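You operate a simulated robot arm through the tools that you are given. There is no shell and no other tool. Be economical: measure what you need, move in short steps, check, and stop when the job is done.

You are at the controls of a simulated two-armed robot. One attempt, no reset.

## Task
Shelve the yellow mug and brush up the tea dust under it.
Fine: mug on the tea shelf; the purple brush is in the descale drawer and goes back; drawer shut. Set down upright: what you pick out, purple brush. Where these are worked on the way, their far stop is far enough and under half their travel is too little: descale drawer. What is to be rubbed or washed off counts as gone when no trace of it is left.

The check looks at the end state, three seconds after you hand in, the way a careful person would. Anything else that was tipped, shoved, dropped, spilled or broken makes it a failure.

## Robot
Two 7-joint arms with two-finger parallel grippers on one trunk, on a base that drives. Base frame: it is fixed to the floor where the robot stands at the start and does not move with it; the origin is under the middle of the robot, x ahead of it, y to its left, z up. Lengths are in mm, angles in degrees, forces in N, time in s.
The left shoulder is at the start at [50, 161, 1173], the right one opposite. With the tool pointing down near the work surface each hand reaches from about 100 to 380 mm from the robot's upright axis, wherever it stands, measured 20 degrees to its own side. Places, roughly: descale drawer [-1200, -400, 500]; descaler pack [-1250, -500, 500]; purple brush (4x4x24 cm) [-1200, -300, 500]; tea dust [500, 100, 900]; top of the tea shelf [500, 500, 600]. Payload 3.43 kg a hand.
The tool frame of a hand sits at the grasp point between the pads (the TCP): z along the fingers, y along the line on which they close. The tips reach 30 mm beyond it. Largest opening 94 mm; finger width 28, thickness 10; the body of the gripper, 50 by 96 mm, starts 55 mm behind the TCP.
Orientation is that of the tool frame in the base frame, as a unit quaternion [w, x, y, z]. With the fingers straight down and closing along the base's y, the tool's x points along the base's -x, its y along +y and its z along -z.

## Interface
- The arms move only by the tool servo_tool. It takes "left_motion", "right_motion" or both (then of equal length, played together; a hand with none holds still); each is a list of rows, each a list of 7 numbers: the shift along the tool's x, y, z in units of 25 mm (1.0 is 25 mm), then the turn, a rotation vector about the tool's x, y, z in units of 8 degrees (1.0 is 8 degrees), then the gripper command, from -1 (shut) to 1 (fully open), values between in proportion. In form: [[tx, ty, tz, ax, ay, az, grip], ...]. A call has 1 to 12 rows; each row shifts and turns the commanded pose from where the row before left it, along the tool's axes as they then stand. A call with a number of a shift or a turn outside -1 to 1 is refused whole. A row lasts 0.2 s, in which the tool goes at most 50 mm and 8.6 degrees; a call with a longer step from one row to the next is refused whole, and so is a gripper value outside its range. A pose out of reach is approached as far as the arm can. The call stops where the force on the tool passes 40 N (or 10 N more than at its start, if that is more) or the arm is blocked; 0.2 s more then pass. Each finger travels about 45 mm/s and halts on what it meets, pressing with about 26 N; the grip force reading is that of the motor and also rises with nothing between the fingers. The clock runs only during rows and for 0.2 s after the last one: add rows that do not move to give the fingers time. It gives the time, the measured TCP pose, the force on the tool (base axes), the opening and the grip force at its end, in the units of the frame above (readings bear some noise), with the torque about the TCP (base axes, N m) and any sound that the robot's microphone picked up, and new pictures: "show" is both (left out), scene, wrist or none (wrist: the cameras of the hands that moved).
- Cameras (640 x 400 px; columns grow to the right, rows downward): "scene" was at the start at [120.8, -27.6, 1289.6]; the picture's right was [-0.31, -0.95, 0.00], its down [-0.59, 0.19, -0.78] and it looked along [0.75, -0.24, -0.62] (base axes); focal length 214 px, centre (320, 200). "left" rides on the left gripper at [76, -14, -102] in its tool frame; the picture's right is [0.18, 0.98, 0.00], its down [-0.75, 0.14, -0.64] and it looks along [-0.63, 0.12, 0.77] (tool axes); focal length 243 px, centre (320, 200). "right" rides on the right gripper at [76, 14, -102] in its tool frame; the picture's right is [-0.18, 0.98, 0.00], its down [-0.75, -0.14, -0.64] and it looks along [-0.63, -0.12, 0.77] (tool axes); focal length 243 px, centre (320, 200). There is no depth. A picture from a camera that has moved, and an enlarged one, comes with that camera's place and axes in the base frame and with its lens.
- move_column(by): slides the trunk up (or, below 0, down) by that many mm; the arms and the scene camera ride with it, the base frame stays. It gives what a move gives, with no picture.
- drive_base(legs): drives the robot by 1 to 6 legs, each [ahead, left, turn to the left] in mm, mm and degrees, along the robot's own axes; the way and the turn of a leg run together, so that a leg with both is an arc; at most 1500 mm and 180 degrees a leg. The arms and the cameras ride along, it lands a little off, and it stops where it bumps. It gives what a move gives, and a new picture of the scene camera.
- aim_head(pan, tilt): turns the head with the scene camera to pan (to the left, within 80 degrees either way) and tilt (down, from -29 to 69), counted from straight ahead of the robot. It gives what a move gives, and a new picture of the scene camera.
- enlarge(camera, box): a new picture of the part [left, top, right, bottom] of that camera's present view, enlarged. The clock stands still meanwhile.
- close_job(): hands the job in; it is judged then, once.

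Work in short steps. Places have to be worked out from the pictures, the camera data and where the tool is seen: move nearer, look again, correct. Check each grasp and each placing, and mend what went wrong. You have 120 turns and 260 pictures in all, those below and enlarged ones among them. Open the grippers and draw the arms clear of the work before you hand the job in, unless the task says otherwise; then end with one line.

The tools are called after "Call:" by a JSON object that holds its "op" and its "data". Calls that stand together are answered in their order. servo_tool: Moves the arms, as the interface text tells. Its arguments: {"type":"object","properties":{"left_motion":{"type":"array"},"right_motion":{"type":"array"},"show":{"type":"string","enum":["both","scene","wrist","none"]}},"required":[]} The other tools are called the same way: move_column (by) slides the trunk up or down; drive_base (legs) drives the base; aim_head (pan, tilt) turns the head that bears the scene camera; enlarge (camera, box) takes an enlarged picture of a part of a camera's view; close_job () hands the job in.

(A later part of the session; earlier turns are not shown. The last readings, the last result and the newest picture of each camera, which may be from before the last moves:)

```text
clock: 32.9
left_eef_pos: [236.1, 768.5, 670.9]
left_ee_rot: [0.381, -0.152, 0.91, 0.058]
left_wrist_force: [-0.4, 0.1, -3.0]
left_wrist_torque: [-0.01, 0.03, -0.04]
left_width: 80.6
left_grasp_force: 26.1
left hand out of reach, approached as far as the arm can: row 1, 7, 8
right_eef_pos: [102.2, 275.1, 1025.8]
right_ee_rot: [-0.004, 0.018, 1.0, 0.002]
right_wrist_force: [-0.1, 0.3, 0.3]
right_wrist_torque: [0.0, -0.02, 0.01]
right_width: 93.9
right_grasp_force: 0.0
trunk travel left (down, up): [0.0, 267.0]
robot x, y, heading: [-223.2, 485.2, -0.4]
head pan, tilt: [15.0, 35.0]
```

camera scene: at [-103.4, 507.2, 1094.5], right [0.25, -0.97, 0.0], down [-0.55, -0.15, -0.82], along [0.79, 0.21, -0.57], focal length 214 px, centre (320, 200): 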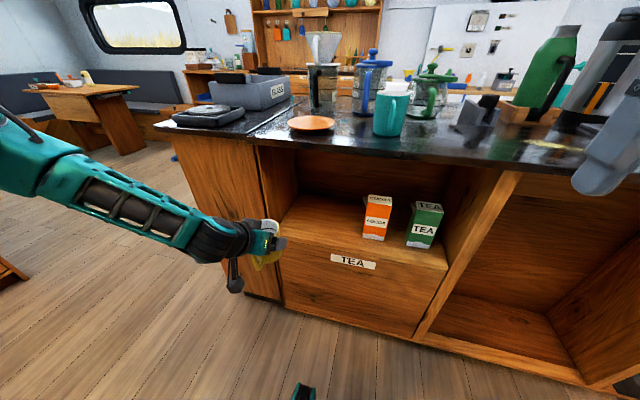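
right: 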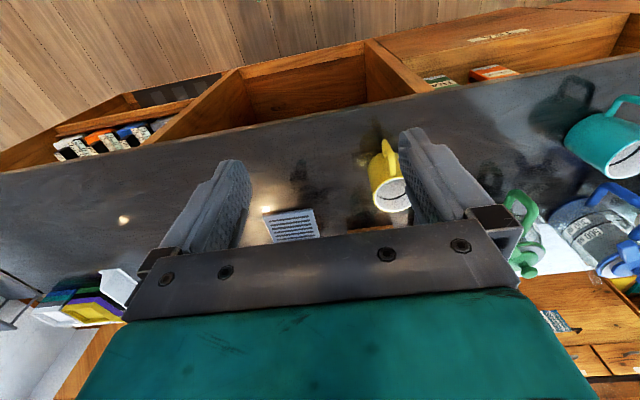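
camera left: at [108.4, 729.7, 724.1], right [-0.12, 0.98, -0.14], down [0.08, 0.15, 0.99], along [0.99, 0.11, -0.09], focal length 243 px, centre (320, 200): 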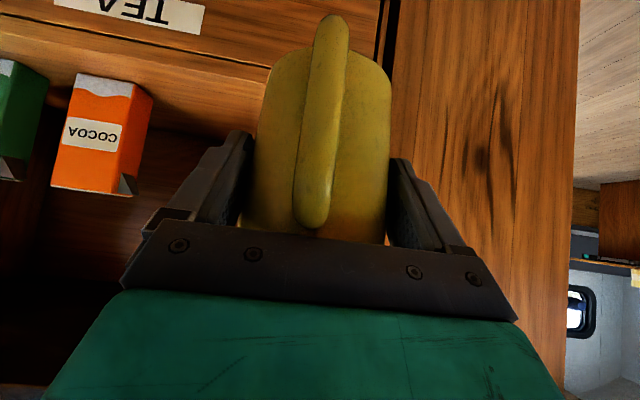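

Better: yawing outward helps. I'll continue that, and turn the base to compensate later.

Call:
{"op": "servo_tool", "data": {"left_motion": [[0, 0, 0, -0.7, 0, -0.7, -1], [0, 0, 0, -0.7, 0, -0.7, -1], [0, 0, 0, -0.7, 0, -0.7, -1], [0.5, 0, 0.5, 0, 0, 0, -1], [0.5, 0, 0.5, 0, 0, 0, -1], [0.5, 0, 0.5, 0, 0, 0, -1], [0.5, 0, 0.5, 0, 0, 0, -1]], "show": "scene"}}

```text
clock: 34.5
left_eef_pos: [220.3, 814.9, 673.1]
left_ee_rot: [0.359, -0.337, 0.86, 0.133]
left_wrist_force: [-0.2, -0.4, -2.0]
left_wrist_torque: [0.0, -0.01, 0.0]
left_width: 80.4
left_grasp_force: 26.4
left hand out of reach, approached as far as the arm can: row 1, 2, 3, 4, 5, 6, 7
right_eef_pos: [102.6, 275.7, 1024.7]
right_ee_rot: [-0.003, 0.018, 1.0, 0.003]
right_wrist_force: [-0.4, 0.3, 0.0]
right_wrist_torque: [0.03, -0.03, -0.02]
right_width: 94.1
right_grasp_force: 0.0
trunk travel left (down, up): [0.0, 267.0]
robot x, y, heading: [-227.3, 489.4, -0.5]
head pan, tilt: [15.0, 35.0]
camera scene: at [-103.3, 507.2, 1094.5], right [0.25, -0.97, 0.0], down [-0.56, -0.15, -0.82], along [0.79, 0.21, -0.57], focal length 214 px, centre (320, 200)
```

scene: 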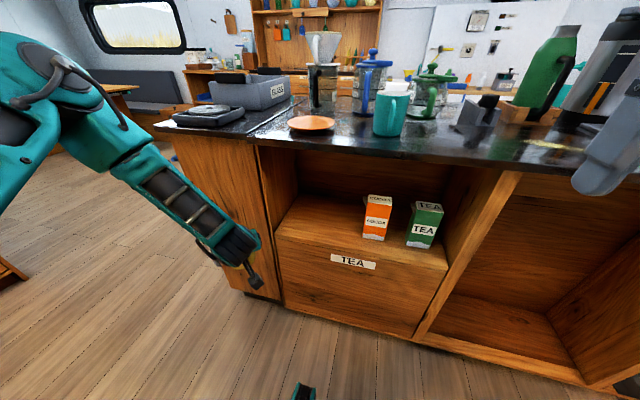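

I'll retract along the hand's heading while lowering, to learn where the limit lies.

Call:
{"op": "servo_tool", "data": {"left_motion": [[0.7, 0, -0.7, 0, 0, 0, -1], [0.7, 0, -0.7, 0, 0, 0, -1], [0.7, 0, -0.7, 0, 0, 0, -1], [0.7, 0, -0.7, 0, 0, 0, -1], [0.5, 0, 0.5, 0, 0, 0, -1], [0.5, 0, 0.5, 0, 0, 0, -1], [0.5, 0, 0.5, 0, 0, 0, -1]], "show": "none"}}

```text
clock: 36.1
left_eef_pos: [150.6, 791.9, 681.9]
left_ee_rot: [0.359, -0.338, 0.86, 0.134]
left_wrist_force: [0.0, 0.4, -2.6]
left_wrist_torque: [-0.02, 0.0, -0.03]
left_width: 80.3
left_grasp_force: 25.7
left hand out of reach, approached as far as the arm can: row 1, 2, 3, 4, 5, 6, 7
right_eef_pos: [102.5, 276.2, 1025.1]
right_ee_rot: [-0.004, 0.019, 1.0, 0.003]
right_wrist_force: [-0.1, -0.9, -0.8]
right_wrist_torque: [0.02, -0.01, 0.04]
right_width: 94.0
right_grasp_force: 0.0
trunk travel left (down, up): [0.0, 267.0]
robot x, y, heading: [-229.8, 482.6, -0.1]
head pan, tilt: [15.0, 35.0]
```

The wrist bend seems to be the limit (~z 670). I need an accurate shelf height, so I'll zoom from two trunk heights to triangulate.

Call:
{"op": "enlarge", "data": {"camera": "scene", "box": [260, 180, 480, 318]}}

Call:
{"op": "move_column", "data": {"by": 200}}

Call:
{"op": "enlarge", "data": {"camera": "scene", "box": [260, 220, 480, 358]}}

```text
2.90 times, centred on (370, 249) of scene
camera zoom: at [-103.4, 507.2, 1094.5], right [0.25, -0.97, 0.0], down [-0.56, -0.15, -0.82], along [0.79, 0.21, -0.57], focal length 622 px, centre (175, 58)
```

zoom: 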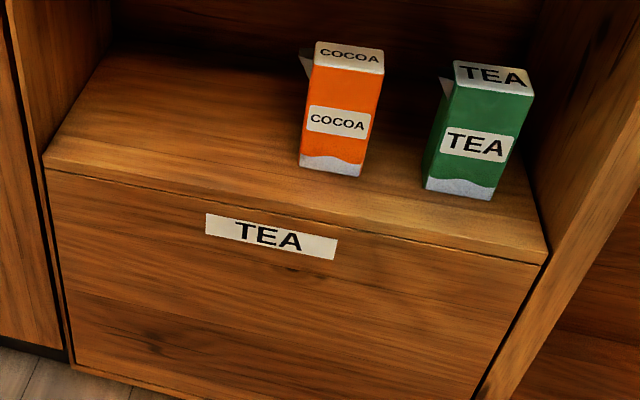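

```text
clock: 38.3
left_eef_pos: [150.6, 791.7, 882.1]
left_ee_rot: [0.359, -0.338, 0.86, 0.134]
left_wrist_force: [-0.6, 0.3, -3.6]
left_wrist_torque: [-0.04, 0.04, -0.01]
left_width: 80.4
left_grasp_force: 26.3
right_eef_pos: [102.2, 276.3, 1225.7]
right_ee_rot: [-0.003, 0.018, 1.0, 0.003]
right_wrist_force: [0.3, 0.6, -0.6]
right_wrist_torque: [-0.03, -0.02, 0.02]
right_width: 94.2
right_grasp_force: 0.1
trunk travel left (down, up): [-200.0, 67.0]
robot x, y, heading: [-228.0, 487.3, -0.3]
head pan, tilt: [15.0, 35.0]
```

```text
2.90 times, centred on (370, 289) of scene
camera zoom: at [-103.2, 507.2, 1294.5], right [0.25, -0.97, 0.0], down [-0.56, -0.15, -0.82], along [0.79, 0.21, -0.57], focal length 622 px, centre (175, -58)
```

zoom: 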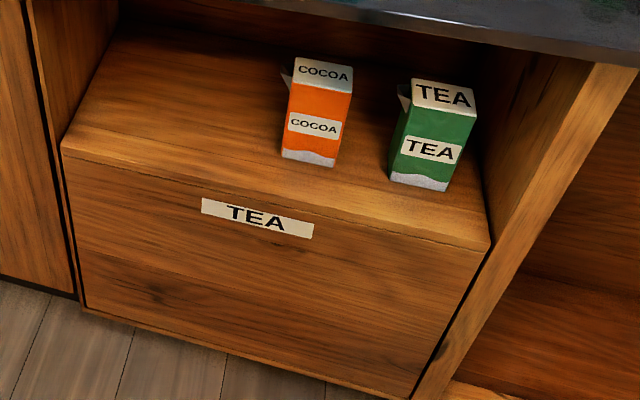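

Triangulation puts the shelf top at z≈570 and its front edge at x≈380, so I need TCP z≈654. I'll lower the trunk again and probe with a moderate yaw (~20°) farther to the left.

Call:
{"op": "move_column", "data": {"by": -200}}

Call:
{"op": "servo_tool", "data": {"left_motion": [[-0.5, 0, 0.5, 0.5, 0, 0.5, -1], [-0.5, 0, 0.5, 0.5, 0, 0.5, -1], [-0.5, 0, 0.5, 0.5, 0, 0.5, -1], [-0.5, 0.5, 0.5, 0, 0, 0, -1], [-0.5, 0.5, 0.5, 0, 0, 0, -1], [0.5, 0, 0.5, 0, 0, 0, -1], [0.5, 0, 0.5, 0, 0, 0, -1], [0.5, 0, 0.5, 0, 0, 0, -1]], "show": "none"}}

```text
clock: 40.5
left_eef_pos: [150.5, 793.1, 682.3]
left_ee_rot: [0.358, -0.338, 0.86, 0.133]
left_wrist_force: [-0.3, -0.1, -3.4]
left_wrist_torque: [0.01, -0.01, 0.01]
left_width: 80.3
left_grasp_force: 26.3
right_eef_pos: [102.3, 275.5, 1026.8]
right_ee_rot: [-0.004, 0.019, 1.0, 0.002]
right_wrist_force: [0.1, 0.2, 0.2]
right_wrist_torque: [0.0, 0.01, 0.0]
right_width: 94.2
right_grasp_force: 0.1
trunk travel left (down, up): [0.0, 267.0]
robot x, y, heading: [-226.7, 490.9, -0.3]
head pan, tilt: [15.0, 35.0]
```

```text
clock: 42.3
left_eef_pos: [228.9, 854.6, 652.9]
left_ee_rot: [0.373, -0.208, 0.901, 0.081]
left_wrist_force: [0.3, -0.3, -3.7]
left_wrist_torque: [0.0, 0.0, 0.02]
left_width: 80.5
left_grasp_force: 25.8
left hand out of reach, approached as far as the arm can: row 7, 8
right_eef_pos: [103.7, 275.8, 1025.4]
right_ee_rot: [-0.003, 0.018, 1.0, 0.003]
right_wrist_force: [-0.3, 0.0, 0.3]
right_wrist_torque: [0.03, 0.01, 0.02]
right_width: 94.1
right_grasp_force: 0.1
trunk travel left (down, up): [0.0, 267.0]
robot x, y, heading: [-228.7, 483.3, -0.4]
head pan, tilt: [15.0, 35.0]
```

More left works (z 653). I'll continue left with less yaw and lower further.

Call:
{"op": "servo_tool", "data": {"left_motion": [[0, 0.8, 0, 0.4, 0, 0.4, -1], [0, 0.8, 0, 0.4, 0, 0.4, -1], [0, 0.8, 0, 0, 0, 0, -1], [0.5, 0, 0.5, 0, 0, 0, -1], [0.5, 0, 0.5, 0, 0, 0, -1], [0.5, 0, 0.5, 0, 0, 0, -1]], "show": "scene"}}

```text
clock: 43.7
left_eef_pos: [221.5, 922.7, 669.2]
left_ee_rot: [0.379, -0.136, 0.914, 0.05]
left_wrist_force: [0.9, 0.1, -2.7]
left_wrist_torque: [0.01, 0.01, 0.04]
left_width: 80.6
left_grasp_force: 26.4
left hand out of reach, approached as far as the arm can: row 1, 2, 4, 5, 6
right_eef_pos: [103.7, 275.9, 1027.0]
right_ee_rot: [-0.003, 0.018, 1.0, 0.003]
right_wrist_force: [0.0, 0.4, 0.5]
right_wrist_torque: [0.05, -0.01, 0.01]
right_width: 94.0
right_grasp_force: 0.0
trunk travel left (down, up): [0.0, 267.0]
robot x, y, heading: [-222.3, 487.6, -0.5]
head pan, tilt: [15.0, 35.0]
camera scene: at [-103.3, 507.3, 1094.5], right [0.25, -0.97, 0.0], down [-0.56, -0.15, -0.82], along [0.79, 0.21, -0.57], focal length 214 px, centre (320, 200)
```

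scene: 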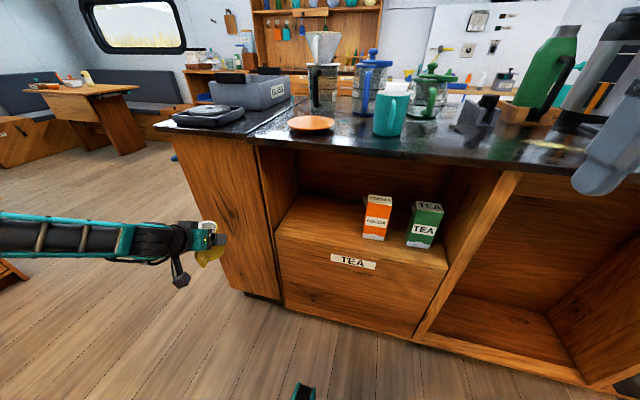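

I'll try the hand aligned radially with the shoulder, farther out.

Call:
{"op": "servo_tool", "data": {"left_motion": [[-0.47, -0.58, 0.47, -0.45, 0, -0.45, -1], [-0.47, -0.58, 0.47, -0.45, 0, -0.45, -1], [-0.47, -0.58, 0.47, 0, 0, 0, -1], [-0.47, -0.58, 0.47, 0, 0, 0, -1], [0.5, 0, 0.5, 0, 0, 0, -1], [0.5, 0, 0.5, 0, 0, 0, -1], [0.5, 0, 0.5, 0, 0, 0, -1], [0, 0, 0, 0, 0, 0, -1]], "show": "none"}}

```text
clock: 45.5
left_eef_pos: [298.6, 894.8, 650.8]
left_ee_rot: [0.375, -0.216, 0.898, 0.083]
left_wrist_force: [0.4, 0.3, -2.6]
left_wrist_torque: [0.0, 0.03, 0.01]
left_width: 80.1
left_grasp_force: 26.0
left hand out of reach, approached as far as the arm can: row 5, 6, 7
right_eef_pos: [102.4, 274.3, 1024.8]
right_ee_rot: [-0.003, 0.018, 1.0, 0.003]
right_wrist_force: [-0.3, -0.4, -0.1]
right_wrist_torque: [0.01, 0.0, 0.01]
right_width: 93.9
right_grasp_force: 0.1
trunk travel left (down, up): [0.0, 267.0]
robot x, y, heading: [-229.9, 486.7, -0.0]
head pan, tilt: [15.0, 35.0]
```

z 651 is reachable here, and a hand yaw of ~27° is fine for the shelf. I'll raise the trunk 30 mm, back off a little and strafe right so the mug faces the free part of the shelf.

Call:
{"op": "move_column", "data": {"by": 32}}

Call:
{"op": "drive_base", "data": {"legs": [[-50, 0, 0], [0, -265, 0]]}}

Call:
{"op": "enlarge", "data": {"camera": "left", "box": [0, 0, 640, 400]}}

```text
clock: 46.2
left_eef_pos: [298.6, 896.6, 683.8]
left_ee_rot: [0.374, -0.216, 0.898, 0.083]
left_wrist_force: [0.2, 0.7, -2.9]
left_wrist_torque: [-0.02, -0.01, -0.02]
left_width: 80.7
left_grasp_force: 26.0
right_eef_pos: [104.6, 275.9, 1056.4]
right_ee_rot: [-0.003, 0.018, 1.0, 0.003]
right_wrist_force: [-0.6, -0.5, 0.3]
right_wrist_torque: [0.01, 0.02, 0.0]
right_width: 94.2
right_grasp_force: 0.0
trunk travel left (down, up): [-32.0, 235.0]
robot x, y, heading: [-224.1, 483.9, -0.2]
head pan, tilt: [15.0, 35.0]
```

```text
clock: 48.7
left_eef_pos: [249.3, 628.3, 684.8]
left_ee_rot: [0.375, -0.213, 0.898, 0.083]
left_wrist_force: [-0.2, -0.1, -3.1]
left_wrist_torque: [0.0, 0.02, 0.03]
left_width: 80.5
left_grasp_force: 26.2
right_eef_pos: [50.3, 8.6, 1057.8]
right_ee_rot: [-0.004, 0.021, 1.0, 0.003]
right_wrist_force: [0.9, 0.1, -0.1]
right_wrist_torque: [-0.02, 0.0, -0.01]
right_width: 94.1
right_grasp_force: 0.1
trunk travel left (down, up): [-32.0, 235.0]
robot x, y, heading: [-279.8, 218.3, -0.8]
head pan, tilt: [15.0, 35.0]
camera scene: at [-155.0, 241.4, 1126.5], right [0.25, -0.97, 0.0], down [-0.56, -0.14, -0.82], along [0.79, 0.2, -0.57], focal length 214 px, centre (320, 200)
```

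scene: 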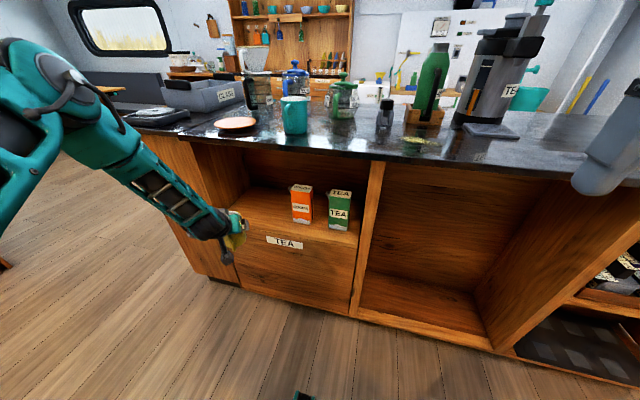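

```text
1.00 times, centred on (320, 200) of left
camera zoom: at [143.6, 560.4, 703.6], right [-0.55, 0.82, -0.14], down [0.0, 0.17, 0.99], along [0.83, 0.54, -0.1], focal length 243 px, centre (320, 200)
```

zoom: 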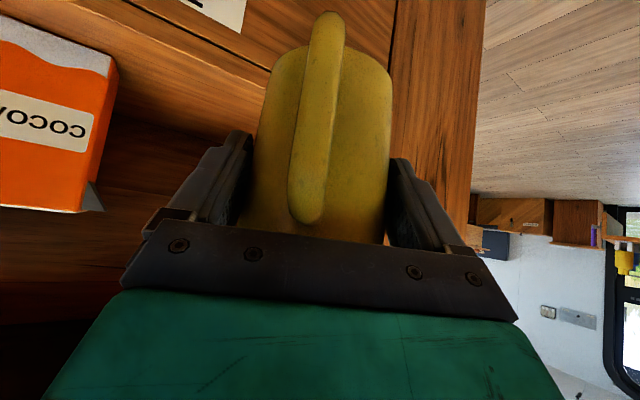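

The cocoa box's near side is at y≈496 and the mug is at y≈635, so there's room. I'll drive forward in two steps.

Call:
{"op": "drive_base", "data": {"legs": [[110, 0, 0]]}}

Call:
{"op": "enlarge", "data": {"camera": "left", "box": [0, 0, 640, 400]}}

```text
clock: 49.9
left_eef_pos: [358.0, 630.2, 683.4]
left_ee_rot: [0.375, -0.215, 0.898, 0.082]
left_wrist_force: [-0.1, 1.3, -2.0]
left_wrist_torque: [0.0, 0.04, -0.03]
left_width: 80.3
left_grasp_force: 25.7
right_eef_pos: [160.9, 8.4, 1057.9]
right_ee_rot: [-0.003, 0.02, 1.0, 0.003]
right_wrist_force: [-0.8, -0.2, -0.1]
right_wrist_torque: [0.0, 0.03, 0.0]
right_width: 94.0
right_grasp_force: 0.0
trunk travel left (down, up): [-32.0, 235.0]
robot x, y, heading: [-172.8, 224.5, -0.4]
head pan, tilt: [15.0, 35.0]
camera scene: at [-45.5, 241.1, 1126.5], right [0.25, -0.97, 0.0], down [-0.56, -0.14, -0.82], along [0.79, 0.21, -0.57], focal length 214 px, centre (320, 200)
```

scene: 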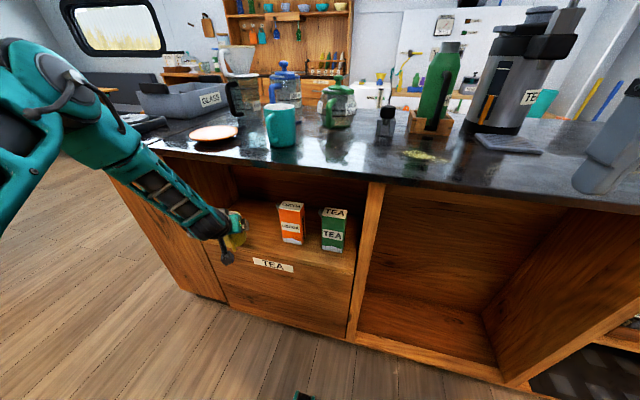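

```text
1.00 times, centred on (320, 200) of left
camera zoom: at [251.8, 560.9, 703.3], right [-0.56, 0.82, -0.14], down [0.0, 0.17, 0.99], along [0.83, 0.55, -0.1], focal length 243 px, centre (320, 200)
```

zoom: 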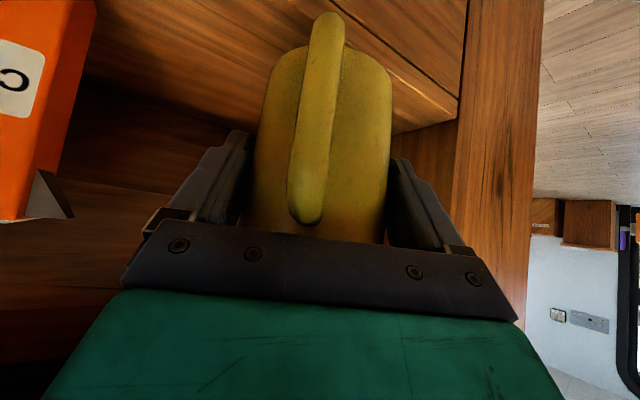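

Still clear, so I'll go 90 mm more.

Call:
{"op": "drive_base", "data": {"legs": [[88, 0, 0]]}}

Call:
{"op": "enlarge", "data": {"camera": "left", "box": [0, 0, 640, 400]}}

Call:
{"op": "enlarge", "data": {"camera": "scene", "box": [140, 130, 380, 280]}}

```text
clock: 51.0
left_eef_pos: [445.1, 631.1, 684.3]
left_ee_rot: [0.374, -0.216, 0.898, 0.084]
left_wrist_force: [0.4, -0.4, -3.3]
left_wrist_torque: [0.02, 0.05, 0.03]
left_width: 80.2
left_grasp_force: 25.7
right_eef_pos: [248.7, 9.6, 1057.0]
right_ee_rot: [-0.004, 0.019, 1.0, 0.003]
right_wrist_force: [0.5, -0.5, -0.5]
right_wrist_torque: [0.04, -0.03, 0.01]
right_width: 94.1
right_grasp_force: 0.0
trunk travel left (down, up): [-32.0, 235.0]
robot x, y, heading: [-80.9, 218.5, -0.2]
head pan, tilt: [15.0, 35.0]
camera scene: at [43.1, 240.6, 1126.5], right [0.25, -0.97, 0.0], down [-0.56, -0.15, -0.82], along [0.79, 0.21, -0.57], focal length 214 px, centre (320, 200)
```

scene: 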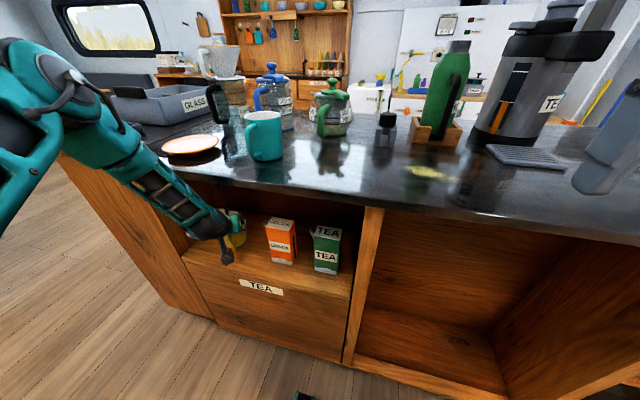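

```text
1.00 times, centred on (320, 200) of left
camera zoom: at [340.2, 560.7, 703.3], right [-0.56, 0.82, -0.14], down [0.0, 0.17, 0.99], along [0.83, 0.55, -0.1], focal length 243 px, centre (320, 200)
```

zoom: 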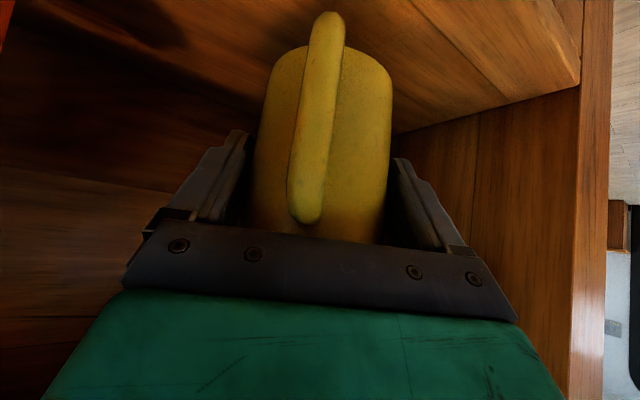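

```text
2.67 times, centred on (260, 205) of scene
camera zoom: at [43.1, 240.6, 1126.5], right [0.25, -0.97, 0.0], down [-0.56, -0.15, -0.82], along [0.79, 0.21, -0.57], focal length 572 px, centre (480, 187)
```

zoom: 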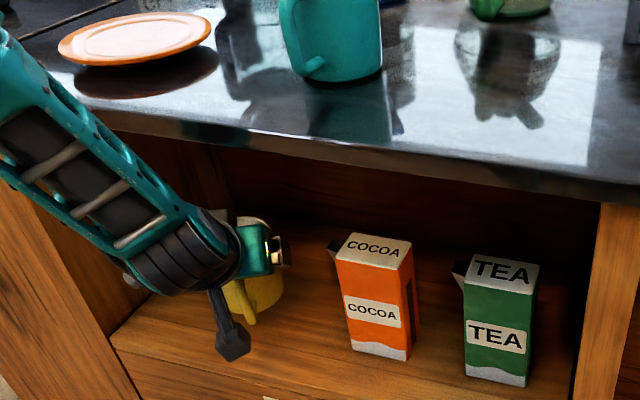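

The mug is over the shelf. I'll lower the trunk gently, watching the force.

Call:
{"op": "move_column", "data": {"by": -22}}

Call:
{"op": "move_column", "data": {"by": -5}}

Call:
{"op": "enlarge", "data": {"camera": "left", "box": [160, 0, 480, 200]}}

```text
clock: 51.6
left_eef_pos: [445.4, 629.0, 661.2]
left_ee_rot: [0.374, -0.215, 0.898, 0.083]
left_wrist_force: [0.4, -0.6, -2.6]
left_wrist_torque: [0.0, 0.04, 0.0]
left_width: 80.3
left_grasp_force: 26.5
right_eef_pos: [249.1, 9.0, 1036.6]
right_ee_rot: [-0.003, 0.019, 1.0, 0.003]
right_wrist_force: [0.3, -0.3, -0.1]
right_wrist_torque: [0.0, 0.0, -0.01]
right_width: 94.0
right_grasp_force: 0.0
trunk travel left (down, up): [-10.0, 257.0]
robot x, y, heading: [-82.4, 219.6, -0.4]
head pan, tilt: [15.0, 35.0]
```

```text
clock: 52.2
left_eef_pos: [445.9, 629.9, 657.8]
left_ee_rot: [0.375, -0.216, 0.898, 0.083]
left_wrist_force: [0.7, 0.5, -3.3]
left_wrist_torque: [0.02, 0.05, -0.01]
left_width: 80.5
left_grasp_force: 25.8
right_eef_pos: [249.7, 8.5, 1029.6]
right_ee_rot: [-0.004, 0.018, 1.0, 0.002]
right_wrist_force: [0.9, -0.3, 0.0]
right_wrist_torque: [-0.02, 0.02, 0.0]
right_width: 94.3
right_grasp_force: 0.2
trunk travel left (down, up): [-5.0, 262.0]
robot x, y, heading: [-84.0, 219.0, -0.1]
head pan, tilt: [15.0, 35.0]
```

```text
2.00 times, centred on (320, 100) of left
camera zoom: at [340.0, 560.7, 676.5], right [-0.56, 0.82, -0.14], down [0.0, 0.17, 0.99], along [0.83, 0.55, -0.1], focal length 485 px, centre (320, 400)
```

zoom: 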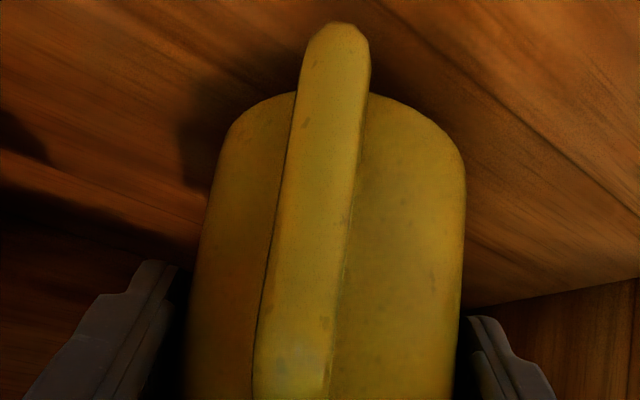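

Call:
{"op": "move_column", "data": {"by": -5}}

Call:
{"op": "servo_tool", "data": {"left_motion": [[0.2, 0, 0.2, 0, 0, 0, -1], [0.2, 0, 0.2, 0, 0, 0, -1]], "show": "none"}}

```text
clock: 52.7
left_eef_pos: [445.4, 629.4, 652.2]
left_ee_rot: [0.374, -0.216, 0.898, 0.083]
left_wrist_force: [-1.4, -0.2, -3.5]
left_wrist_torque: [-0.02, 0.0, 0.02]
left_width: 80.4
left_grasp_force: 26.0
right_eef_pos: [248.5, 10.0, 1025.9]
right_ee_rot: [-0.004, 0.018, 1.0, 0.003]
right_wrist_force: [0.1, -0.9, -0.2]
right_wrist_torque: [-0.01, 0.0, -0.05]
right_width: 93.9
right_grasp_force: 0.2
trunk travel left (down, up): [0.0, 267.0]
robot x, y, heading: [-81.3, 219.4, -0.4]
head pan, tilt: [15.0, 35.0]
```

```text
clock: 53.3
left_eef_pos: [440.1, 631.6, 649.0]
left_ee_rot: [0.374, -0.215, 0.898, 0.082]
left_wrist_force: [-0.2, -1.2, -2.6]
left_wrist_torque: [0.0, 0.05, 0.02]
left_width: 80.2
left_grasp_force: 26.3
left hand out of reach, approached as far as the arm can: row 1, 2
right_eef_pos: [248.5, 9.6, 1025.0]
right_ee_rot: [-0.003, 0.019, 1.0, 0.002]
right_wrist_force: [0.5, 0.3, -0.8]
right_wrist_torque: [0.0, 0.03, 0.02]
right_width: 94.0
right_grasp_force: 0.0
trunk travel left (down, up): [0.0, 267.0]
robot x, y, heading: [-80.0, 222.1, -0.5]
head pan, tilt: [15.0, 35.0]
```

No contact yet at 649; the gap should be only a few mm. I'll look closely.

Call:
{"op": "enlarge", "data": {"camera": "scene", "box": [180, 190, 300, 265]}}

Call:
{"op": "enlarge", "data": {"camera": "left", "box": [240, 0, 400, 100]}}

```text
5.33 times, centred on (240, 228) of scene
camera zoom: at [42.9, 240.6, 1094.5], right [0.25, -0.97, 0.0], down [-0.56, -0.15, -0.82], along [0.79, 0.21, -0.57], focal length 1144 px, centre (747, 53)
```

zoom: 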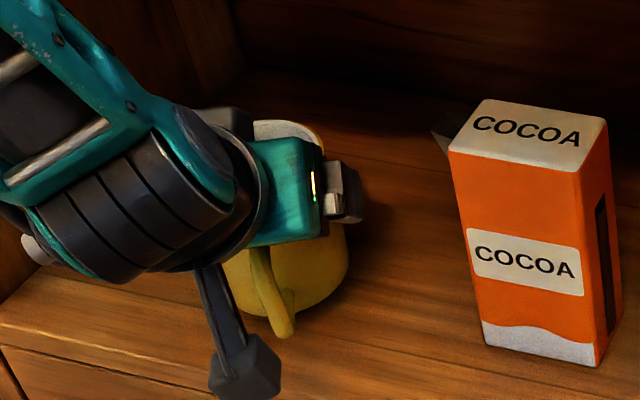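

```text
4.00 times, centred on (320, 50) of left
camera zoom: at [335.6, 562.3, 669.5], right [-0.56, 0.82, -0.14], down [0.0, 0.17, 0.99], along [0.83, 0.55, -0.1], focal length 970 px, centre (320, 800)
```

zoom: 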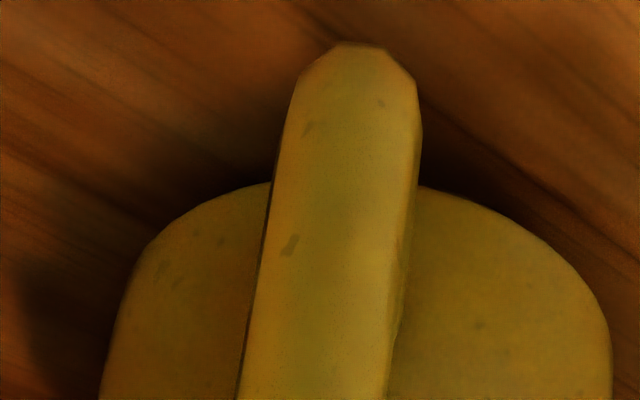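

The gap looks very small. I'll try one more small lowering, forward and down.

Call:
{"op": "servo_tool", "data": {"left_motion": [[0, 0, 0.4, 0, 0, 0, -1], [0, 0, 0.4, 0, 0, 0, -1], [0.2, 0, 0.2, 0, 0, 0, -1]], "show": "none"}}

```text
clock: 54.1
left_eef_pos: [444.5, 639.4, 650.9]
left_ee_rot: [0.375, -0.215, 0.898, 0.083]
left_wrist_force: [0.0, -0.1, -2.9]
left_wrist_torque: [0.0, 0.02, 0.0]
left_width: 80.0
left_grasp_force: 26.5
left hand out of reach, approached as far as the arm can: row 1, 2, 3
right_eef_pos: [249.2, 9.0, 1026.5]
right_ee_rot: [-0.004, 0.018, 1.0, 0.003]
right_wrist_force: [-0.3, 0.0, 0.0]
right_wrist_torque: [0.01, -0.02, -0.01]
right_width: 93.8
right_grasp_force: 0.0
trunk travel left (down, up): [0.0, 267.0]
robot x, y, heading: [-81.6, 221.7, -0.1]
head pan, tilt: [15.0, 35.0]
```

I'll try a slight pitch (3°) to gain height.

Call:
{"op": "servo_tool", "data": {"left_motion": [[0.1, 0, 0.1, 0, 0.2, 0, -1], [0.1, 0, 0.1, 0, 0.2, 0, -1], [0.2, 0, 0.2, 0, 0, 0, -1]], "show": "none"}}

```text
clock: 54.9
left_eef_pos: [440.3, 639.9, 643.8]
left_ee_rot: [0.348, -0.218, 0.909, 0.077]
left_wrist_force: [-0.5, -0.2, -3.1]
left_wrist_torque: [0.0, 0.0, 0.01]
left_width: 80.1
left_grasp_force: 25.7
left hand out of reach, approached as far as the arm can: row 3
right_eef_pos: [249.7, 9.1, 1025.4]
right_ee_rot: [-0.004, 0.018, 1.0, 0.003]
right_wrist_force: [-0.2, -0.4, 0.0]
right_wrist_torque: [0.0, 0.02, 0.02]
right_width: 94.0
right_grasp_force: 0.1
trunk travel left (down, up): [0.0, 267.0]
robot x, y, heading: [-83.6, 219.3, -0.1]
head pan, tilt: [15.0, 35.0]
```

Lower by 7 mm with no contact yet. A little more.

Call:
{"op": "servo_tool", "data": {"left_motion": [[0.1, 0, 0.1, 0, 0.2, 0, -1], [0.15, 0, 0.15, 0, 0.2, 0, -1], [0.15, 0, 0.15, 0, 0, 0, -1]], "show": "none"}}

Call:
{"op": "enlarge", "data": {"camera": "left", "box": [160, 0, 480, 200]}}

Call:
{"op": "enlarge", "data": {"camera": "scene", "box": [180, 190, 300, 265]}}

```text
clock: 55.7
left_eef_pos: [438.0, 639.1, 640.4]
left_ee_rot: [0.327, -0.218, 0.917, 0.07]
left_wrist_force: [3.6, -3.4, 10.2]
left_wrist_torque: [0.03, -0.78, -0.2]
left_width: 80.5
left_grasp_force: 25.6
left hand out of reach, approached as far as the arm can: row 2, 3
right_eef_pos: [248.5, 8.3, 1026.4]
right_ee_rot: [-0.003, 0.018, 1.0, 0.002]
right_wrist_force: [-0.5, 0.4, 0.8]
right_wrist_torque: [0.0, 0.0, -0.02]
right_width: 93.6
right_grasp_force: 0.1
trunk travel left (down, up): [0.0, 267.0]
robot x, y, heading: [-79.6, 222.2, -0.5]
head pan, tilt: [15.0, 35.0]
```

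```text
2.00 times, centred on (320, 100) of left
camera zoom: at [334.7, 571.5, 673.4], right [-0.57, 0.81, -0.13], down [0.09, 0.22, 0.97], along [0.82, 0.54, -0.2], focal length 485 px, centre (320, 400)
```

zoom: 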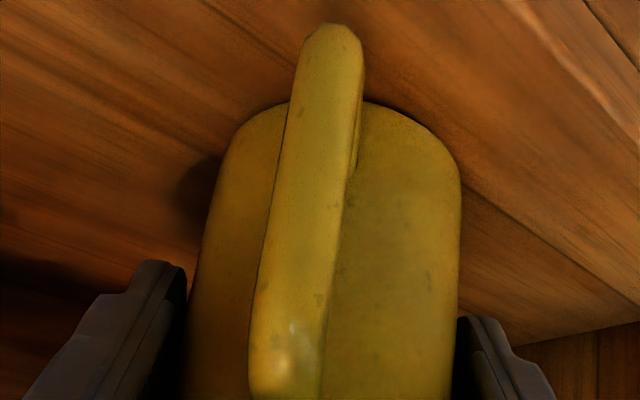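

```text
5.33 times, centred on (240, 228) of scene
camera zoom: at [42.2, 239.7, 1094.8], right [0.25, -0.97, 0.0], down [-0.55, -0.14, -0.82], along [0.79, 0.21, -0.57], focal length 1144 px, centre (747, 53)
```

zoom: 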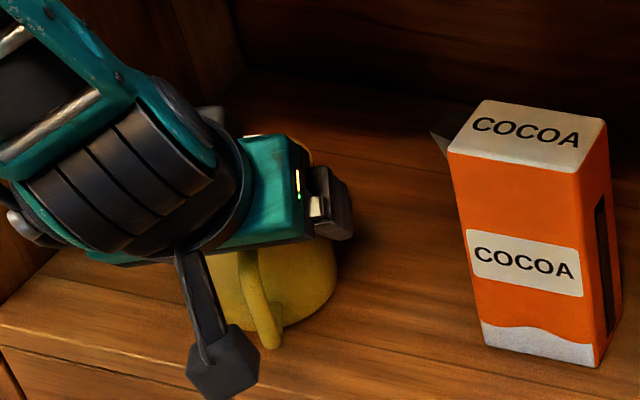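

Contact made with the far edge. I'll level slightly and release gently.

Call:
{"op": "servo_tool", "data": {"left_motion": [[0, 0, 0, 0, -0.25, 0, -1], [0, 0, 0, 0, 0, 0, 0.6], [0, 0, 0, 0, 0, 0, 0.72], [0, 0, 0, 0, 0, 0, 0.8], [0, 0, 0, 0, 0, 0, 1], [0, 0, 0, 0, 0, 0, 1]], "show": "wrist"}}

Call:
{"op": "enlarge", "data": {"camera": "scene", "box": [180, 190, 300, 265]}}

```text
clock: 57.1
left_eef_pos: [435.0, 640.2, 640.7]
left_ee_rot: [0.34, -0.218, 0.912, 0.074]
left_wrist_force: [0.3, -0.3, -0.2]
left_wrist_torque: [-0.01, 0.02, -0.01]
left_width: 94.1
left_grasp_force: 0.1
right_eef_pos: [249.9, 9.4, 1026.4]
right_ee_rot: [-0.004, 0.019, 1.0, 0.003]
right_wrist_force: [0.2, -0.2, 0.8]
right_wrist_torque: [0.01, 0.03, 0.02]
right_width: 94.3
right_grasp_force: 0.1
trunk travel left (down, up): [0.0, 267.0]
robot x, y, heading: [-82.3, 215.7, -0.4]
head pan, tilt: [15.0, 35.0]
camera left: at [331.6, 571.9, 669.5], right [-0.56, 0.81, -0.13], down [0.07, 0.21, 0.98], along [0.82, 0.54, -0.17], focal length 243 px, centre (320, 200)
```

left: 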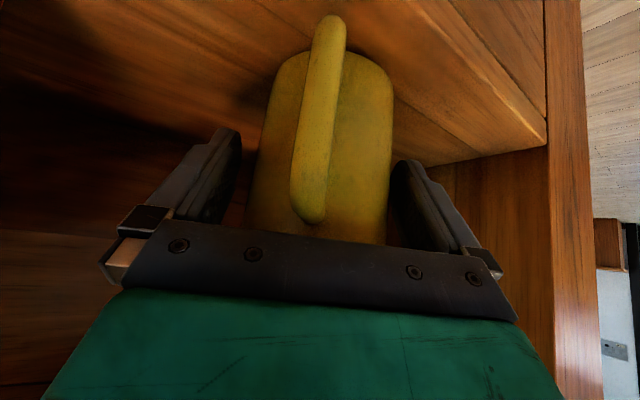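

```text
5.33 times, centred on (240, 228) of scene
camera zoom: at [42.7, 240.4, 1094.6], right [0.25, -0.97, 0.0], down [-0.55, -0.15, -0.82], along [0.79, 0.21, -0.57], focal length 1144 px, centre (747, 53)
```

zoom: 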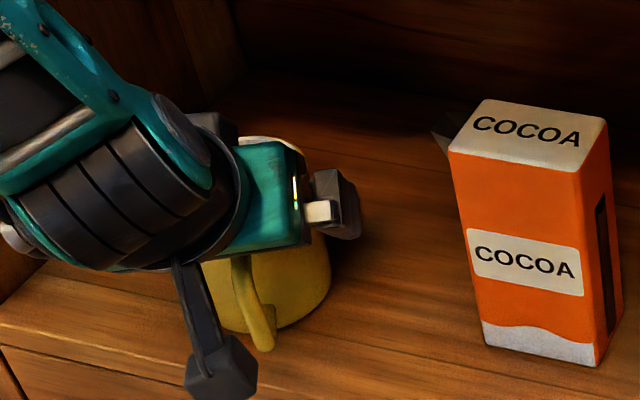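

The mug stands. I'll retract along the tool axis.

Call:
{"op": "servo_tool", "data": {"left_motion": [[0, 0, -0.5, 0, 0, 0, 1], [0, 0, -0.6, 0, 0, 0, 1], [0, 0, -0.7, 0, 0, 0, 1], [0, 0, -0.7, 0, 0, 0, 1], [0, 0, -0.7, 0, 0, 0, 1]], "show": "both"}}

```text
clock: 58.3
left_eef_pos: [390.3, 617.1, 699.0]
left_ee_rot: [0.34, -0.217, 0.912, 0.074]
left_wrist_force: [0.0, -0.1, -0.4]
left_wrist_torque: [-0.01, -0.06, -0.01]
left_width: 94.1
left_grasp_force: 0.1
right_eef_pos: [248.8, 8.4, 1025.6]
right_ee_rot: [-0.004, 0.018, 1.0, 0.002]
right_wrist_force: [-0.2, -0.4, 0.6]
right_wrist_torque: [0.01, -0.01, -0.02]
right_width: 94.4
right_grasp_force: 0.1
trunk travel left (down, up): [0.0, 267.0]
robot x, y, heading: [-78.6, 219.9, -0.2]
head pan, tilt: [15.0, 35.0]
camera scene: at [42.7, 240.4, 1094.6], right [0.25, -0.97, 0.0], down [-0.55, -0.15, -0.82], along [0.79, 0.21, -0.57], focal length 214 px, centre (320, 200)
camera left: at [285.6, 548.8, 729.0], right [-0.56, 0.81, -0.13], down [0.07, 0.21, 0.98], along [0.82, 0.54, -0.17], focal length 243 px, centre (320, 200)
```

scene: 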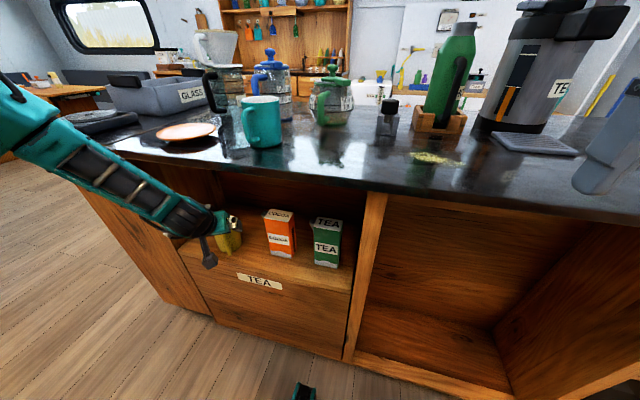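
left: 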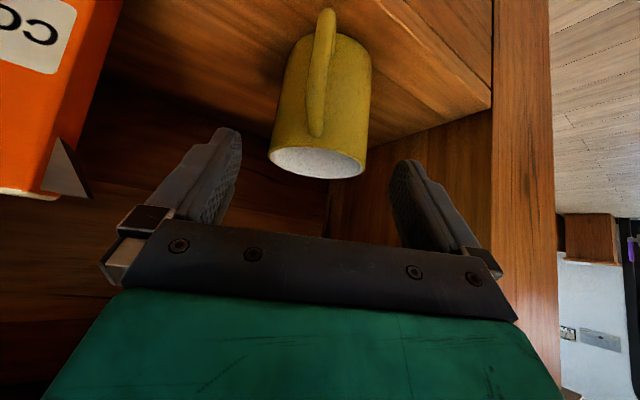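

The mug is placed well. I'll back the base away from the counter.

Call:
{"op": "drive_base", "data": {"legs": [[-260, 0, 0]]}}

Call:
{"op": "move_column", "data": {"by": 150}}

Call:
{"op": "aim_head", "data": {"pan": -75, "tilt": 30}}

Call:
{"op": "aim_head", "data": {"pan": 75, "tilt": 30}}

```text
clock: 60.2
left_eef_pos: [129.6, 620.5, 699.8]
left_ee_rot: [0.339, -0.222, 0.911, 0.077]
left_wrist_force: [-0.5, -0.3, 1.2]
left_wrist_torque: [-0.01, -0.04, 0.05]
left_width: 94.0
left_grasp_force: 0.1
right_eef_pos: [-7.1, 12.7, 1025.7]
right_ee_rot: [-0.004, 0.015, 1.0, 0.003]
right_wrist_force: [-0.1, -0.3, 0.2]
right_wrist_torque: [0.02, -0.03, -0.01]
right_width: 94.1
right_grasp_force: 0.0
trunk travel left (down, up): [0.0, 267.0]
robot x, y, heading: [-341.8, 217.4, -0.0]
head pan, tilt: [15.0, 35.0]
camera scene: at [-215.4, 241.9, 1094.6], right [0.26, -0.97, 0.0], down [-0.55, -0.15, -0.82], along [0.79, 0.21, -0.57], focal length 214 px, centre (320, 200)
```

scene: 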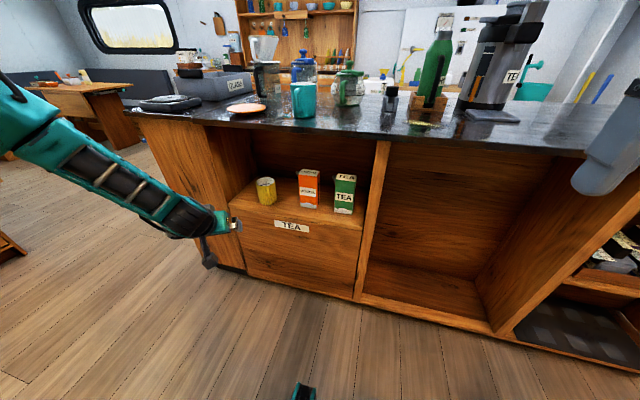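

```text
clock: 61.9
left_eef_pos: [128.9, 620.5, 849.3]
left_ee_rot: [0.34, -0.221, 0.911, 0.075]
left_wrist_force: [-0.8, 0.4, 0.0]
left_wrist_torque: [-0.01, 0.03, 0.0]
left_width: 94.0
left_grasp_force: 0.1
right_eef_pos: [-7.3, 11.9, 1176.1]
right_ee_rot: [-0.003, 0.015, 1.0, 0.003]
right_wrist_force: [0.3, 0.6, 0.4]
right_wrist_torque: [0.02, 0.03, 0.03]
right_width: 93.9
right_grasp_force: 0.0
trunk travel left (down, up): [-150.0, 117.0]
robot x, y, heading: [-340.4, 216.6, -0.0]
head pan, tilt: [15.0, 35.0]
```

```text
clock: 63.6
left_eef_pos: [129.3, 620.4, 849.6]
left_ee_rot: [0.339, -0.221, 0.911, 0.076]
left_wrist_force: [-0.2, -0.1, -0.4]
left_wrist_torque: [0.03, -0.05, -0.02]
left_width: 94.2
left_grasp_force: 0.1
right_eef_pos: [-7.5, 11.1, 1175.8]
right_ee_rot: [-0.004, 0.015, 1.0, 0.002]
right_wrist_force: [-0.7, -1.1, 0.1]
right_wrist_torque: [-0.03, 0.01, 0.01]
right_width: 94.3
right_grasp_force: 0.0
trunk travel left (down, up): [-150.0, 117.0]
robot x, y, heading: [-339.0, 220.1, 0.2]
head pan, tilt: [-75.0, 30.0]
camera scene: at [-276.8, 131.7, 1252.4], right [-0.97, -0.26, 0.0], down [-0.13, 0.48, -0.87], along [0.23, -0.84, -0.5], focal length 214 px, centre (320, 200)
```

scene: 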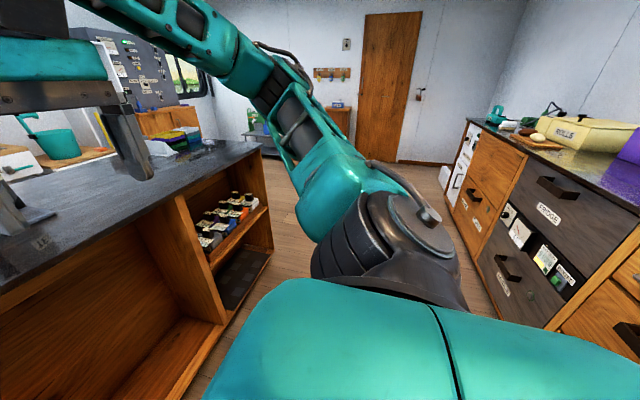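

```text
clock: 65.9
left_eef_pos: [128.1, 621.4, 849.0]
left_ee_rot: [0.339, -0.222, 0.911, 0.076]
left_wrist_force: [-0.5, -0.2, 0.3]
left_wrist_torque: [0.03, -0.02, 0.01]
left_width: 93.8
left_grasp_force: 0.0
right_eef_pos: [-7.3, 11.9, 1175.9]
right_ee_rot: [-0.004, 0.014, 1.0, 0.004]
right_wrist_force: [0.0, 0.7, -0.4]
right_wrist_torque: [-0.03, -0.02, -0.01]
right_width: 94.1
right_grasp_force: 0.1
trunk travel left (down, up): [-150.0, 117.0]
robot x, y, heading: [-335.6, 219.5, -0.1]
head pan, tilt: [75.0, 30.0]
camera scene: at [-277.1, 306.4, 1252.4], right [0.97, -0.26, 0.0], down [-0.13, -0.48, -0.87], along [0.22, 0.84, -0.5], focal length 214 px, centre (320, 200)
```

scene: 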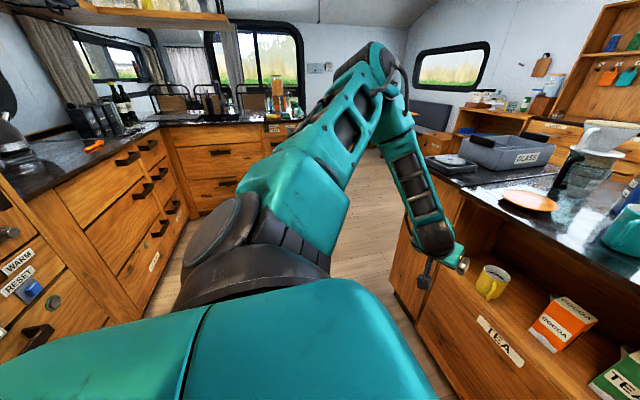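

The opposite cabinets' front is near x≈-1050, so the aisle is wide enough. I'll strafe right, turn around and look at the drawers.

Call:
{"op": "drive_base", "data": {"legs": [[0, -560, 0], [0, 0, 180]]}}

Call:
{"op": "aim_head", "data": {"pan": 0, "tilt": 40}}

```text
clock: 76.6
left_eef_pos: [-784.0, -762.7, 849.1]
left_ee_rot: [0.085, 0.905, 0.246, -0.337]
left_wrist_force: [0.7, 0.9, 0.0]
left_wrist_torque: [0.01, -0.02, -0.02]
left_width: 94.1
left_grasp_force: 0.0
right_eef_pos: [-681.7, -147.1, 1176.7]
right_ee_rot: [0.002, 1.0, 0.013, 0.003]
right_wrist_force: [0.3, 0.7, 0.5]
right_wrist_torque: [-0.03, 0.0, -0.01]
right_width: 94.0
right_grasp_force: 0.1
trunk travel left (down, up): [-150.0, 117.0]
robot x, y, heading: [-338.8, -337.4, -176.8]
head pan, tilt: [75.0, 30.0]
camera scene: at [-398.1, -427.9, 1252.4], right [-0.98, 0.2, 0.0], down [0.1, 0.49, -0.87], along [-0.18, -0.85, -0.5], focal length 214 px, centre (320, 200)
```

scene: 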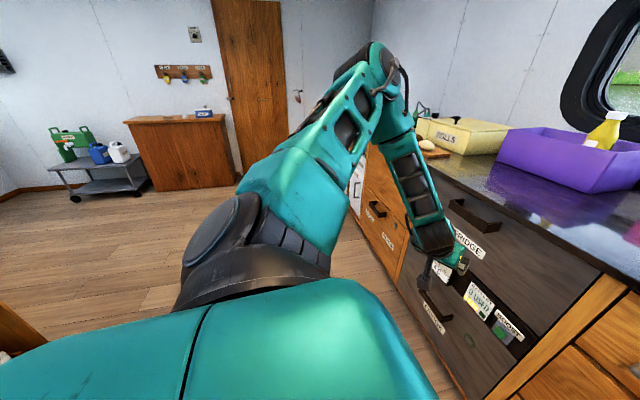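

```text
clock: 78.0
left_eef_pos: [-783.6, -762.2, 848.6]
left_ee_rot: [0.085, 0.905, 0.246, -0.337]
left_wrist_force: [0.5, -0.6, -0.6]
left_wrist_torque: [-0.01, -0.01, 0.03]
left_width: 94.3
left_grasp_force: 0.0
right_eef_pos: [-682.6, -146.2, 1176.4]
right_ee_rot: [0.002, 1.0, 0.013, 0.003]
right_wrist_force: [0.0, -0.6, 0.4]
right_wrist_torque: [0.01, -0.06, 0.01]
right_width: 94.3
right_grasp_force: 0.1
trunk travel left (down, up): [-150.0, 117.0]
robot x, y, heading: [-339.5, -336.7, -176.7]
head pan, tilt: [0.0, 40.0]
camera scene: at [-464.5, -344.2, 1237.0], right [-0.06, 1.0, 0.0], down [0.64, 0.04, -0.77], along [-0.76, -0.04, -0.64], focal length 214 px, centre (320, 200)
```

scene: 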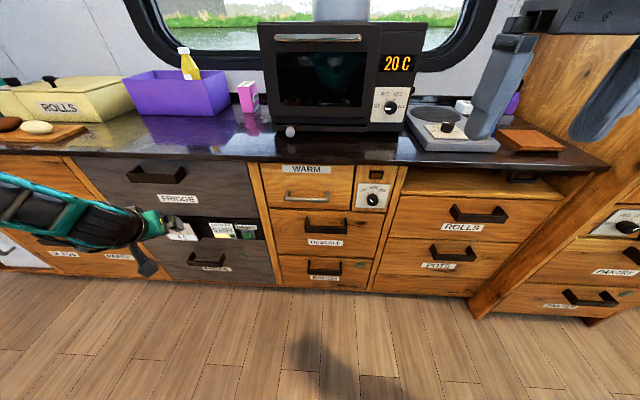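

The DESCALE drawer is in the middle column under WARM. I'll zoom in.

Call:
{"op": "enlarge", "data": {"camera": "scene", "box": [240, 150, 420, 290]}}

```text
2.86 times, centred on (330, 220) of scene
camera zoom: at [-464.5, -344.2, 1237.0], right [-0.06, 1.0, 0.0], down [0.64, 0.04, -0.77], along [-0.76, -0.04, -0.64], focal length 613 px, centre (291, 143)
```

zoom: 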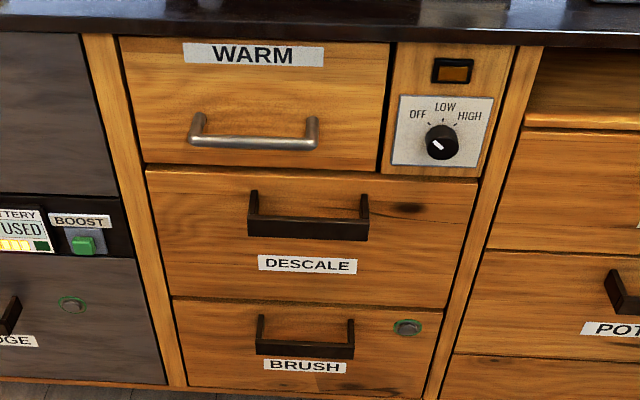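

The handle is a U-bar open to insertion from above. First I'll retract the left hand and turn it pointing down, then rotate the right hand by 90° so it can hook the bar.

Call:
{"op": "servo_tool", "data": {"left_motion": [[0.77, 0, -0.64, 0, 0, 0, 1], [0.77, 0, -0.64, 0, 0, 0, 1], [0.77, 0, -0.64, 0, 0, 0, 1], [0.77, 0, -0.64, 0, 0, 0, 1], [0.77, 0, -0.64, 0, 0, 0, 1], [0.77, 0, -0.64, 0, 0, 0, 1], [0, 0, 0, 0, 0.9, 0, 1], [0, 0, 0, 0, 0.9, 0, 1], [0, 0, 0, 0, 0.9, 0, 1], [0, 0, 0, 0, 0.9, 0, 1], [0, 0, 0, 0, 0.9, 0, 1], [0, 0, 0, 0, 0.9, 0, 1]], "right_motion": [[0, 0, 0, 0, 0, 0.9375, 1], [0, 0, 0, 0, 0, 0.9375, 1], [0, 0, 0, 0, 0, 0.9375, 1], [0, 0, 0, 0, 0, 0.9375, 1], [0, 0, 0, 0, 0, 0.9375, 1], [0, 0, 0, 0, 0, 0.9375, 1], [0, 0, 0, 0, 0, 0.9375, 1], [0, 0, 0, 0, 0, 0.9375, 1], [0, 0, 0, 0, 0, 0.9375, 1], [0, 0, 0, 0, 0, 0.9375, 1], [0, 0, 0, 0, 0, 0.9375, 1], [0, 0, 0, 0, 0, 0.9375, 1]], "show": "scene"}}

```text
clock: 80.7
left_eef_pos: [-654.1, -687.6, 846.6]
left_ee_rot: [-0.012, 0.965, 0.261, 0.02]
left_wrist_force: [0.2, -1.3, 0.4]
left_wrist_torque: [-0.04, -0.01, 0.0]
left_width: 94.0
left_grasp_force: 0.0
right_eef_pos: [-681.6, -147.7, 1175.8]
right_ee_rot: [-0.001, 0.715, -0.699, 0.004]
right_wrist_force: [0.3, 0.1, -0.4]
right_wrist_torque: [-0.01, -0.02, -0.01]
right_width: 93.9
right_grasp_force: 0.1
trunk travel left (down, up): [-150.0, 117.0]
robot x, y, heading: [-339.3, -335.6, -176.7]
head pan, tilt: [0.0, 40.0]
camera scene: at [-464.7, -344.2, 1237.0], right [-0.06, 1.0, 0.0], down [0.64, 0.04, -0.77], along [-0.76, -0.04, -0.64], focal length 214 px, centre (320, 200)
```

scene: 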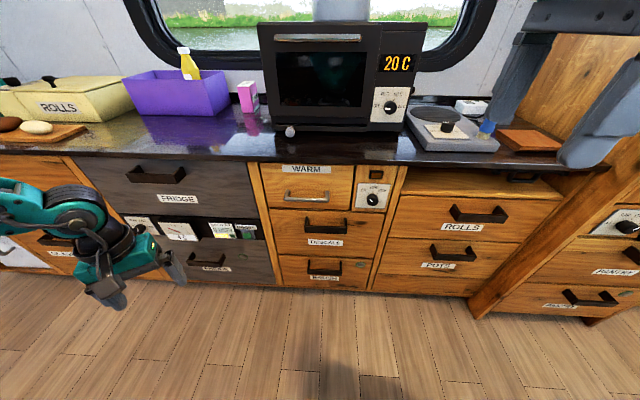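

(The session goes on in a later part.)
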